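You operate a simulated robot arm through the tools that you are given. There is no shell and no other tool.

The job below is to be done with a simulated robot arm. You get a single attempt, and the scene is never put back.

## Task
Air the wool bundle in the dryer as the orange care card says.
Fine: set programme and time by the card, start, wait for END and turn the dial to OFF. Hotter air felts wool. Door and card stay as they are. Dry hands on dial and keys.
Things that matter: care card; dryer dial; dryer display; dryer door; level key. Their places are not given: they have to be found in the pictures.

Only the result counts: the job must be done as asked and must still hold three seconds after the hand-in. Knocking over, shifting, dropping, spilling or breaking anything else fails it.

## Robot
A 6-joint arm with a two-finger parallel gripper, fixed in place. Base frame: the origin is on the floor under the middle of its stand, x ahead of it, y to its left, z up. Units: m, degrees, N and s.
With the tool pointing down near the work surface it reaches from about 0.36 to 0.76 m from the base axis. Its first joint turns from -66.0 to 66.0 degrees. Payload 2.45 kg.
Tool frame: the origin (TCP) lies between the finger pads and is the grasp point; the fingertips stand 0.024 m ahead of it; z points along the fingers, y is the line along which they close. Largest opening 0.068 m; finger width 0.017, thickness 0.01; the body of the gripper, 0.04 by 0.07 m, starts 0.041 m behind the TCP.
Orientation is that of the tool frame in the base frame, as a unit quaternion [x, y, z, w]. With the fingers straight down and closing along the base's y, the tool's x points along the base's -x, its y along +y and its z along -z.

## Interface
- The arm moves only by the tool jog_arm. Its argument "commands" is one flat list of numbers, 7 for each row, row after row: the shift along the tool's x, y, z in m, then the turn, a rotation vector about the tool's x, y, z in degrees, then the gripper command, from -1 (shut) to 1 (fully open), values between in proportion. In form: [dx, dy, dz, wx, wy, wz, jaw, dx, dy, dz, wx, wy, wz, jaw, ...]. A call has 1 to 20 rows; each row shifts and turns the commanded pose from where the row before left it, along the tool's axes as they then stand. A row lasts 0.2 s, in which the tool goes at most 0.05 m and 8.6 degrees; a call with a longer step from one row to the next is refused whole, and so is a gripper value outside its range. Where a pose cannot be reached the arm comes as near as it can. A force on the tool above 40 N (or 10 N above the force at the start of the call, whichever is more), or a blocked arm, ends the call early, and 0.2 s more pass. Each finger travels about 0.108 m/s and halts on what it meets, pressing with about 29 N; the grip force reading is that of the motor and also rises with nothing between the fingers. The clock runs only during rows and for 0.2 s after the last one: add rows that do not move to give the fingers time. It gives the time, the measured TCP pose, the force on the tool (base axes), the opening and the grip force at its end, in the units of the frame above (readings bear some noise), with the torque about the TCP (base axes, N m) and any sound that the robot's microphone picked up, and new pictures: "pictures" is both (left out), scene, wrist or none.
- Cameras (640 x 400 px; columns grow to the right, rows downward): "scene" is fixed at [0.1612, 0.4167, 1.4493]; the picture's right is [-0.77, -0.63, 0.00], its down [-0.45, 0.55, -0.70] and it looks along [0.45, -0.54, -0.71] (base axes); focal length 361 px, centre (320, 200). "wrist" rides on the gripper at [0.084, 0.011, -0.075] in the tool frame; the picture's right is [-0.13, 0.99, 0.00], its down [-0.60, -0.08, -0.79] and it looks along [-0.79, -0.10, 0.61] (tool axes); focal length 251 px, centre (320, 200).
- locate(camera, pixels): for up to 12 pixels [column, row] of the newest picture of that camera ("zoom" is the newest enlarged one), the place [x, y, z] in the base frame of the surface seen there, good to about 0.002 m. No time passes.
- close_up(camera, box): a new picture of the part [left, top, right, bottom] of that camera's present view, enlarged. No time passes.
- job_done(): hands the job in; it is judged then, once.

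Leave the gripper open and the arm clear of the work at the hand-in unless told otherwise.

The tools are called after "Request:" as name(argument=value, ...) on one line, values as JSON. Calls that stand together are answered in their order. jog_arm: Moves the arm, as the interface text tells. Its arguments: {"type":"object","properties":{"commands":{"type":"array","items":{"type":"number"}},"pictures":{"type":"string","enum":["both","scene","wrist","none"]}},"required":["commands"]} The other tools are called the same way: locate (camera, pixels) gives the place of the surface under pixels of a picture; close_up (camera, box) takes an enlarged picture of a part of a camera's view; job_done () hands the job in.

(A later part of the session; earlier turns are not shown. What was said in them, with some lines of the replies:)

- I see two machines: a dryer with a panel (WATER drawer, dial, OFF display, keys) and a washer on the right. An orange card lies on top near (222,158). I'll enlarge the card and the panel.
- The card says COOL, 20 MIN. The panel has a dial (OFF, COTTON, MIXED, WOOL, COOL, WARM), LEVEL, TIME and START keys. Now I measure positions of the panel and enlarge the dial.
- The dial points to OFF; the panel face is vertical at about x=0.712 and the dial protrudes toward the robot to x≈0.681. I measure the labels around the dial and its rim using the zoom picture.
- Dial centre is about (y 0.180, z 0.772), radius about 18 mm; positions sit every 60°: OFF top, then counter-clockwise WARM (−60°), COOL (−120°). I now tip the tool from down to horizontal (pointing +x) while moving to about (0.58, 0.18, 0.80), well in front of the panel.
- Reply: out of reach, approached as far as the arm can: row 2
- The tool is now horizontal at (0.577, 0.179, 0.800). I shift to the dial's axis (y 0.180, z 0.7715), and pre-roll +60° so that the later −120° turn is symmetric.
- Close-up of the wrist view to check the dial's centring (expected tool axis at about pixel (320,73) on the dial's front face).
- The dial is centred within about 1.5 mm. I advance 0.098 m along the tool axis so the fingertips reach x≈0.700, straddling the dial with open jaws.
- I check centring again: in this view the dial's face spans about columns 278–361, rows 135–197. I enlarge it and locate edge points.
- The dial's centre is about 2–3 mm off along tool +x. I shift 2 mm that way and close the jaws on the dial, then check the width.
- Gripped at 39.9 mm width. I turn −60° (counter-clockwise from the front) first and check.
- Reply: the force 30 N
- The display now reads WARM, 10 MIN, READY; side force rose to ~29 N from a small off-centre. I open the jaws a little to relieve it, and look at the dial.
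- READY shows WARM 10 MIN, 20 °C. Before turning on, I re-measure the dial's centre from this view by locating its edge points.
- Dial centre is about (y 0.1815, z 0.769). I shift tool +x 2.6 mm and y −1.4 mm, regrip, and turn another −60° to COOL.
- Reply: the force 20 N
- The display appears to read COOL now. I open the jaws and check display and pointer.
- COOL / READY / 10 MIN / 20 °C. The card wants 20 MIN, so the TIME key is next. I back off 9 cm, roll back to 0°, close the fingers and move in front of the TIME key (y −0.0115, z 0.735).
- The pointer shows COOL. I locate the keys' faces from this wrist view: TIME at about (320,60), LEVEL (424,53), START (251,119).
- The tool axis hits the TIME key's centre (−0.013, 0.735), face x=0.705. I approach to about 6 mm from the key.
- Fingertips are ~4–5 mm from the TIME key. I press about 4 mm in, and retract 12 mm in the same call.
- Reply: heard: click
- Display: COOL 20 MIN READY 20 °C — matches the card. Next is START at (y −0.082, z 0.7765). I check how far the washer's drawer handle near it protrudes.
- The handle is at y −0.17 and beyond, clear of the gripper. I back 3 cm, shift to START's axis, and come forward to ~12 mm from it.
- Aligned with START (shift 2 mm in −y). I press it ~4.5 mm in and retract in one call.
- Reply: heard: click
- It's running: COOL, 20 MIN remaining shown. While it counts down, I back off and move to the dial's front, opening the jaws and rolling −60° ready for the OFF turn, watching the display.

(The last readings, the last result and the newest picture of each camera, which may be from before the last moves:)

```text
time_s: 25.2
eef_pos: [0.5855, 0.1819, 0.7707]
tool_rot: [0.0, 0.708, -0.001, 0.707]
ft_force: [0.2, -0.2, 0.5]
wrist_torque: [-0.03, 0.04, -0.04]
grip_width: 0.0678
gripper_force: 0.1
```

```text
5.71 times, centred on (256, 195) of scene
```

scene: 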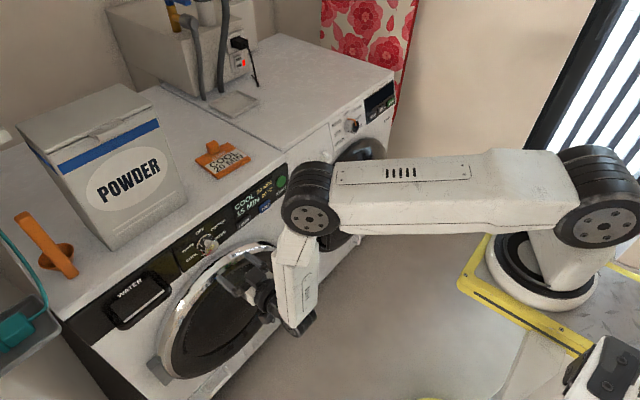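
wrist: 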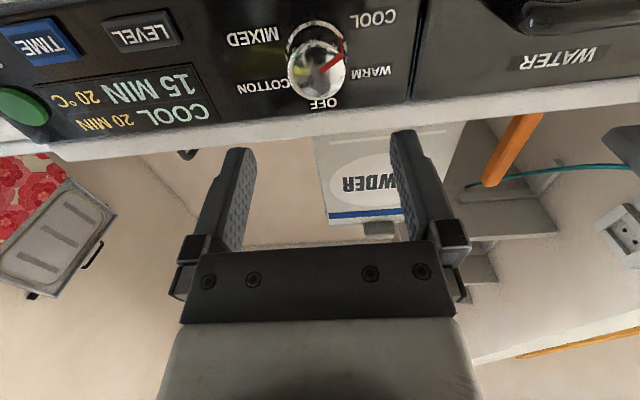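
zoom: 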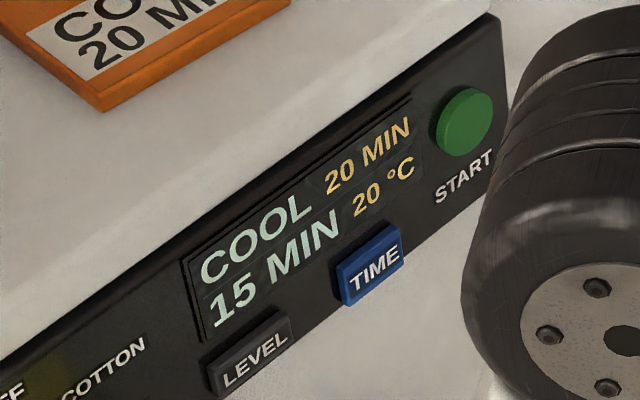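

Countdown at 15 MIN, still 20 °C. I roll −60° in place and keep watching.

Request:
jog_arm(commands=[0, 0, 0, 0, 0, -8.571, 1, 0, 0, 0, 0, 0, -8.571, 1, 0, 0, 0, 0, 0, -8.571, 1, 0, 0, 0, 0, 0, -8.571, 1, 0, 0, 0, 0, 0, -8.571, 1, 0, 0, 0, 0, 0, -8.571, 1, 0, 0, 0, 0, 0, -8.571, 1, 0, 0, 0, 0, 0, 0, 1], pictures="both")

Request:
close_up(camera="scene", box=[200, 160, 312, 230])

Request:
close_up(camera="wrist", box=[240, 20, 400, 120])

```text
time_s: 27.0
eef_pos: [0.5871, 0.1814, 0.7702]
tool_rot: [-0.354, 0.613, -0.354, 0.612]
ft_force: [0.1, 0.0, -0.1]
wrist_torque: [0.0, 0.01, -0.02]
grip_width: 0.0682
gripper_force: 0.0
```

scene: 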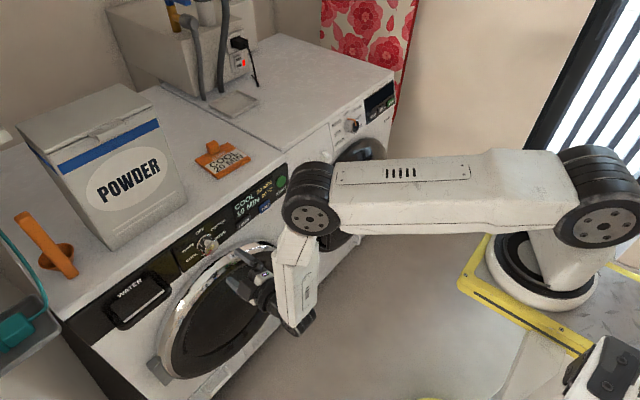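
wrist: 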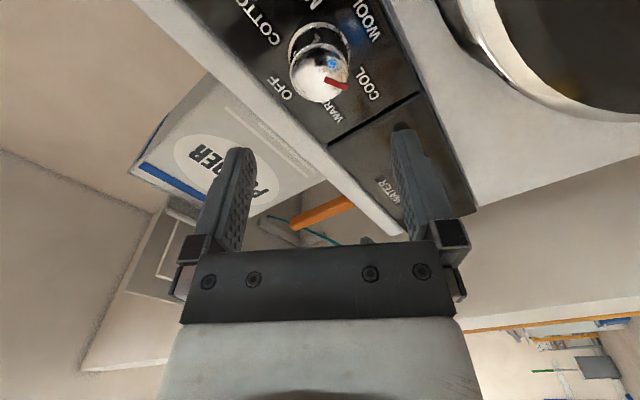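

```text
5.71 times, centred on (256, 195) of scene
```

zoom: 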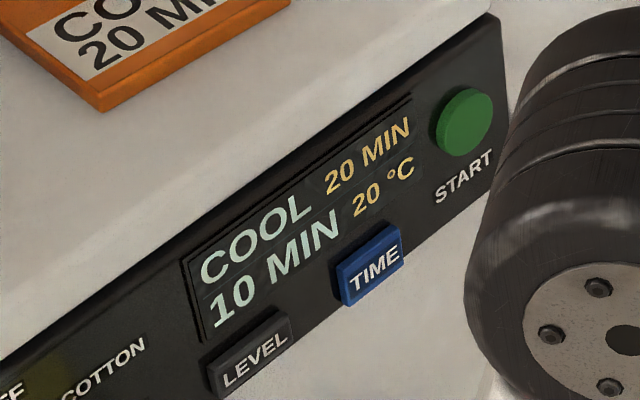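

```text
4.00 times, centred on (320, 70) of wrist
```

zoom: 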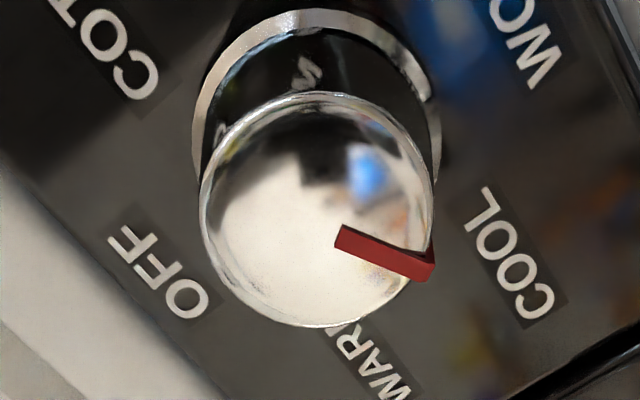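

10 MIN left, 20 °C steady, dial well-centred. I wait in place, 3.2 s more.

Request:
jog_arm(commands=[0, 0, 0, 0, 0, 0, 1, 0, 0, 0, 0, 0, 0, 1, 0, 0, 0, 0, 0, 0, 1, 0, 0, 0, 0, 0, 0, 1, 0, 0, 0, 0, 0, 0, 1, 0, 0, 0, 0, 0, 0, 1, 0, 0, 0, 0, 0, 0, 1, 0, 0, 0, 0, 0, 0, 1, 0, 0, 0, 0, 0, 0, 1, 0, 0, 0, 0, 0, 0, 1, 0, 0, 0, 0, 0, 0, 1, 0, 0, 0, 0, 0, 0, 1, 0, 0, 0, 0, 0, 0, 1, 0, 0, 0, 0, 0, 0, 1, 0, 0, 0, 0, 0, 0, 1, 0, 0, 0, 0, 0, 0, 1], pictures="scene")

Request:
close_up(camera="scene", box=[200, 160, 312, 230])

```text
time_s: 30.4
eef_pos: [0.586, 0.1802, 0.7701]
tool_rot: [-0.354, 0.612, -0.354, 0.612]
ft_force: [-0.2, 0.1, -0.6]
wrist_torque: [-0.02, -0.04, -0.01]
grip_width: 0.068
gripper_force: 0.1
```

scene: 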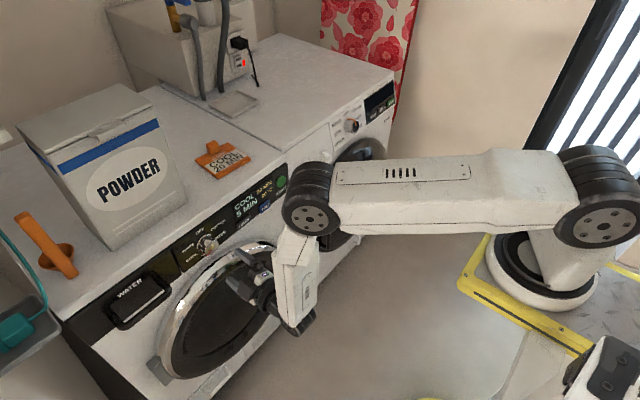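

```text
5.71 times, centred on (256, 195) of scene
```

zoom: 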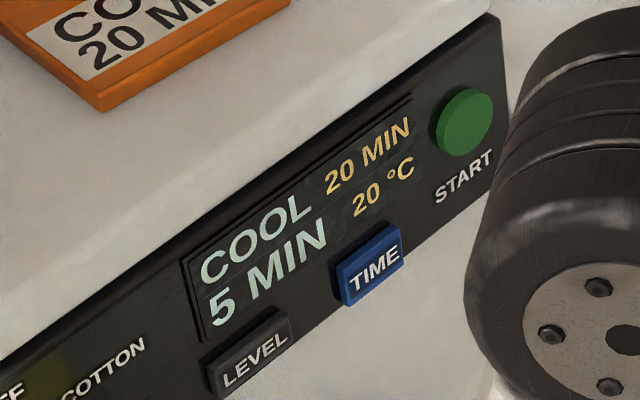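

5 MIN left, still 20 °C. I keep waiting.

Request:
jog_arm(commands=[0, 0, 0, 0, 0, 0, 1, 0, 0, 0, 0, 0, 0, 1, 0, 0, 0, 0, 0, 0, 1, 0, 0, 0, 0, 0, 0, 1, 0, 0, 0, 0, 0, 0, 1, 0, 0, 0, 0, 0, 0, 1, 0, 0, 0, 0, 0, 0, 1, 0, 0, 0, 0, 0, 0, 1, 0, 0, 0, 0, 0, 0, 1, 0, 0, 0, 0, 0, 0, 1, 0, 0, 0, 0, 0, 0, 1, 0, 0, 0, 0, 0, 0, 1], pictures="scene")

Request:
close_up(camera="scene", box=[200, 160, 312, 230])

```text
time_s: 33.0
eef_pos: [0.587, 0.1818, 0.7693]
tool_rot: [-0.354, 0.612, -0.354, 0.612]
ft_force: [0.1, 0.6, 0.5]
wrist_torque: [0.01, 0.03, 0.0]
grip_width: 0.068
gripper_force: 0.1
```

scene: 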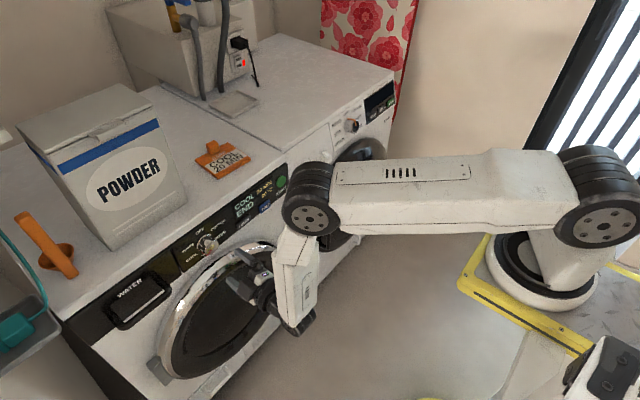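

```text
5.71 times, centred on (256, 195) of scene
```

zoom: 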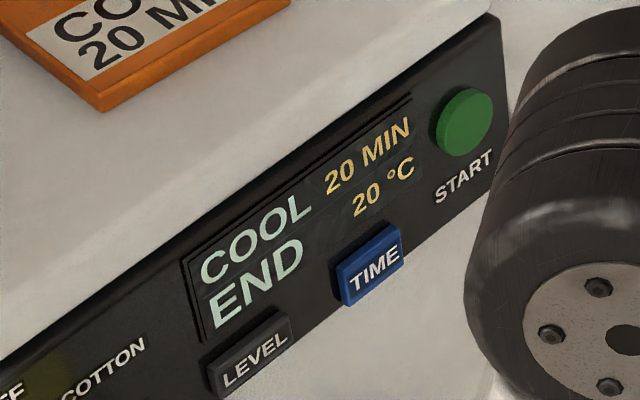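

END is displayed. I advance to straddle the dial (TCP x≈0.676) and close the jaws.

Request:
jog_arm(commands=[0.0007, -0.0004, 0.03, 0, 0, 0, 1, 0, 0, 0.03, 0, 0, 0, 1, 0, 0, 0.02, 0, 0, 0, 1, 0, 0, 0.0095, 0, 0, 0, 1, 0, 0, 0, 0, 0, 0, 1, 0, 0, 0, 0, 0, 0, 0, 0, 0, 0, 0, 0, 0, -1, 0, 0, 0, 0, 0, 0, -1], pictures="wrist")

```text
time_s: 34.8
eef_pos: [0.6764, 0.1799, 0.7683]
tool_rot: [-0.354, 0.612, -0.353, 0.613]
ft_force: [2.5, -2.3, -1.3]
wrist_torque: [0.03, -0.18, 0.32]
grip_width: 0.0403
gripper_force: 45.5
```

wrist: 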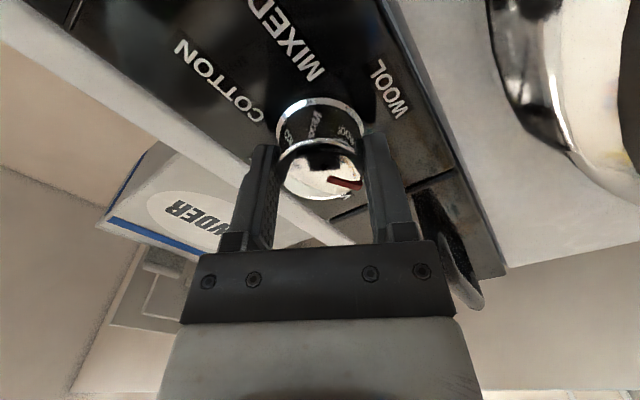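

Gripped with low side force. I turn +60° clockwise.

Request:
jog_arm(commands=[0, 0, 0, 0, 0, 8.571, -1, 0, 0, 0, 0, 0, 8.571, -1, 0, 0, 0, 0, 0, 8.571, -1, 0, 0, 0, 0, 0, 8.571, -1, 0, 0, 0, 0, 0, 8.571, -1, 0, 0, 0, 0, 0, 8.571, -1, 0, 0, 0, 0, 0, 8.571, -1, 0, 0, 0, 0, 0, 0, -1], pictures="both")

Request:
close_up(camera="scene", box=[180, 160, 292, 260])

```text
time_s: 36.6
eef_pos: [0.677, 0.1796, 0.7692]
tool_rot: [0.001, 0.707, -0.001, 0.707]
ft_force: [5.5, -0.5, 3.7]
wrist_torque: [-0.01, 0.83, -0.18]
grip_width: 0.0403
gripper_force: 44.8
```

scene: 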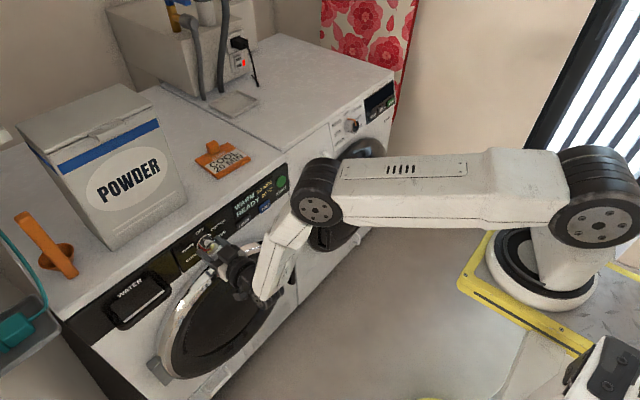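
wrist: 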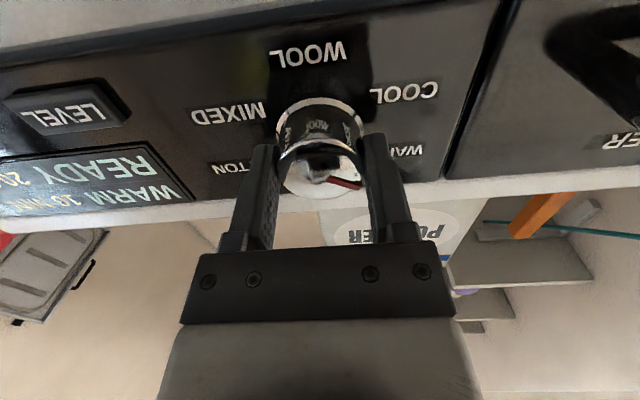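

```text
4.00 times, centred on (236, 210) of scene
```

zoom: 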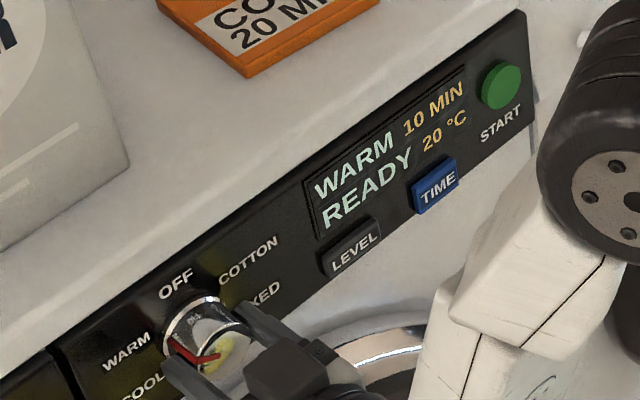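

Passing WARM (only READY, not running), forces low. I turn another +60° to OFF.

Request:
jog_arm(commands=[0, 0, 0, 0, 0, 8.571, -1, 0, 0, 0, 0, 0, 8.571, -1, 0, 0, 0, 0, 0, 8.571, -1, 0, 0, 0, 0, 0, 8.571, -1, 0, 0, 0, 0, 0, 8.571, -1, 0, 0, 0, 0, 0, 8.571, -1, 0, 0, 0, 0, 0, 8.571, -1, 0, 0, 0, 0, 0, 0, -1], pictures="both")

Request:
close_up(camera="scene", box=[180, 160, 292, 260])

```text
time_s: 38.4
eef_pos: [0.6776, 0.1801, 0.7696]
tool_rot: [0.355, 0.613, 0.353, 0.611]
ft_force: [4.1, 4.2, -5.0]
wrist_torque: [-0.03, -0.15, -0.26]
grip_width: 0.0403
gripper_force: 45.1
```

scene: 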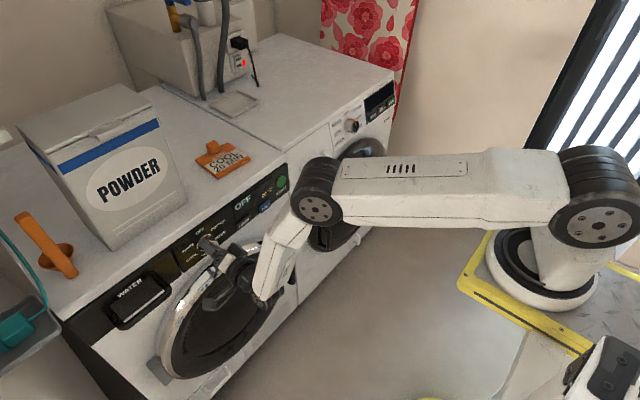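
wrist: 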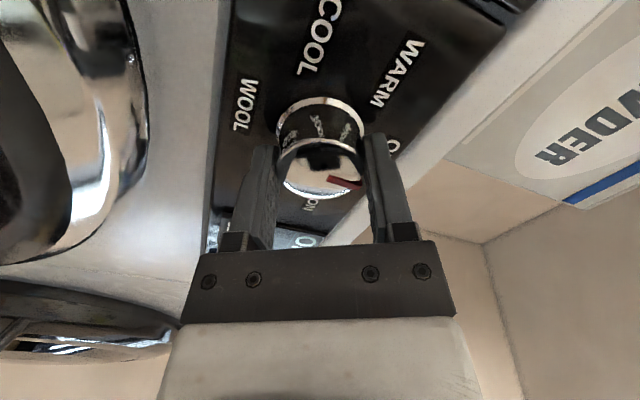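

```text
4.00 times, centred on (236, 210) of scene
```

zoom: 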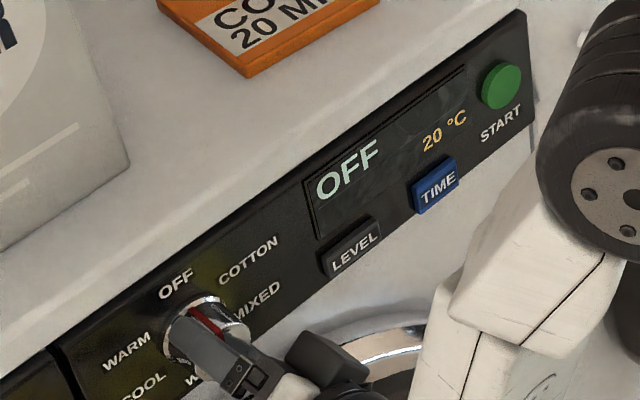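

The display shows OFF. I release the dial, back off 10 cm with the jaws open, and verify.

Request:
jog_arm(commands=[0, 0, 0, 0, 0, 0, 0.5, 0, 0, 0, 0, 0, 0, 1, 0, 0, 0, 0, 0, 0, 1, 0, 0, -0.02, 0, 0, 0, 1, 0, 0, -0.04, 0, 0, 0, 1, 0, 0, -0.04, 0, 0, 0, 1, 0, 0, 0, 0, 0, 0, 1, 0, 0, 0, 0, 0, 0, 1], pictures="both")

Request:
close_up(camera="scene", box=[180, 160, 292, 260])

Request:
close_up(camera="scene", box=[185, 130, 265, 180])

```text
time_s: 40.2
eef_pos: [0.5781, 0.1789, 0.7719]
tool_rot: [0.353, 0.612, 0.354, 0.613]
ft_force: [-1.0, -0.4, 0.1]
wrist_torque: [0.01, 0.0, 0.0]
grip_width: 0.0681
gripper_force: 0.0
```

scene: 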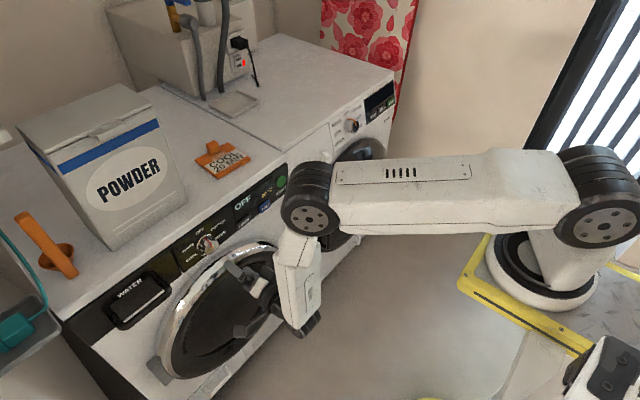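
wrist: 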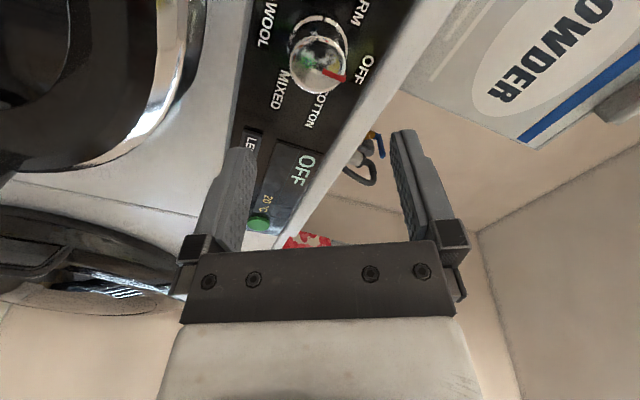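

```text
4.00 times, centred on (236, 210) of scene
```

zoom: 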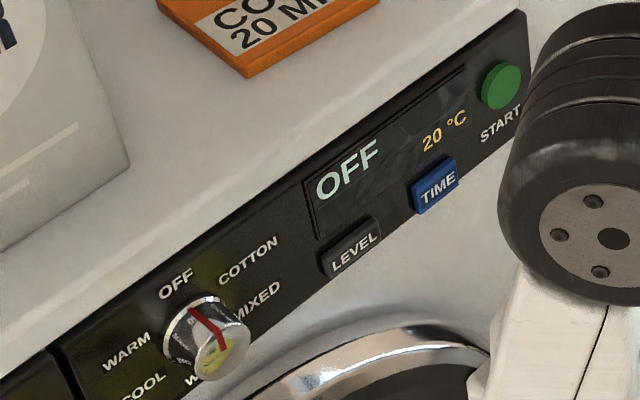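

```text
8.00 times, centred on (225, 155) of scene
```

zoom: 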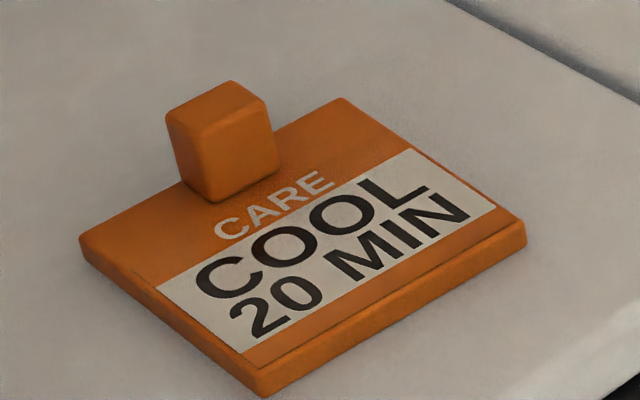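

The dial points to OFF, the display shows OFF and 20 °C, the card and door have not moved, and the gripper is open and clear of the panel. I hand the job in.

Request:
job_done()

```text
The job is handed in.
```

The wool bundle has been aired as the orange care card says, and I've handed the job in.

- **Programme:** I set the dial to COOL and pressed TIME once to change 10 MIN to 20 MIN. The display read COOL, 20 MIN, READY before I pressed START.
- **Run:** It counted down to END. Every reading I took showed 20 °C.
- **Finish:** I turned the dial back to OFF, and the display shows OFF. The dial passed through WARM on the way there and back, but the dryer only showed READY and was not running.

I didn't press LEVEL or touch the door or the card. The fingers touched nothing but the dial, TIME and START. The gripper is open and about 8 cm clear of the dial.
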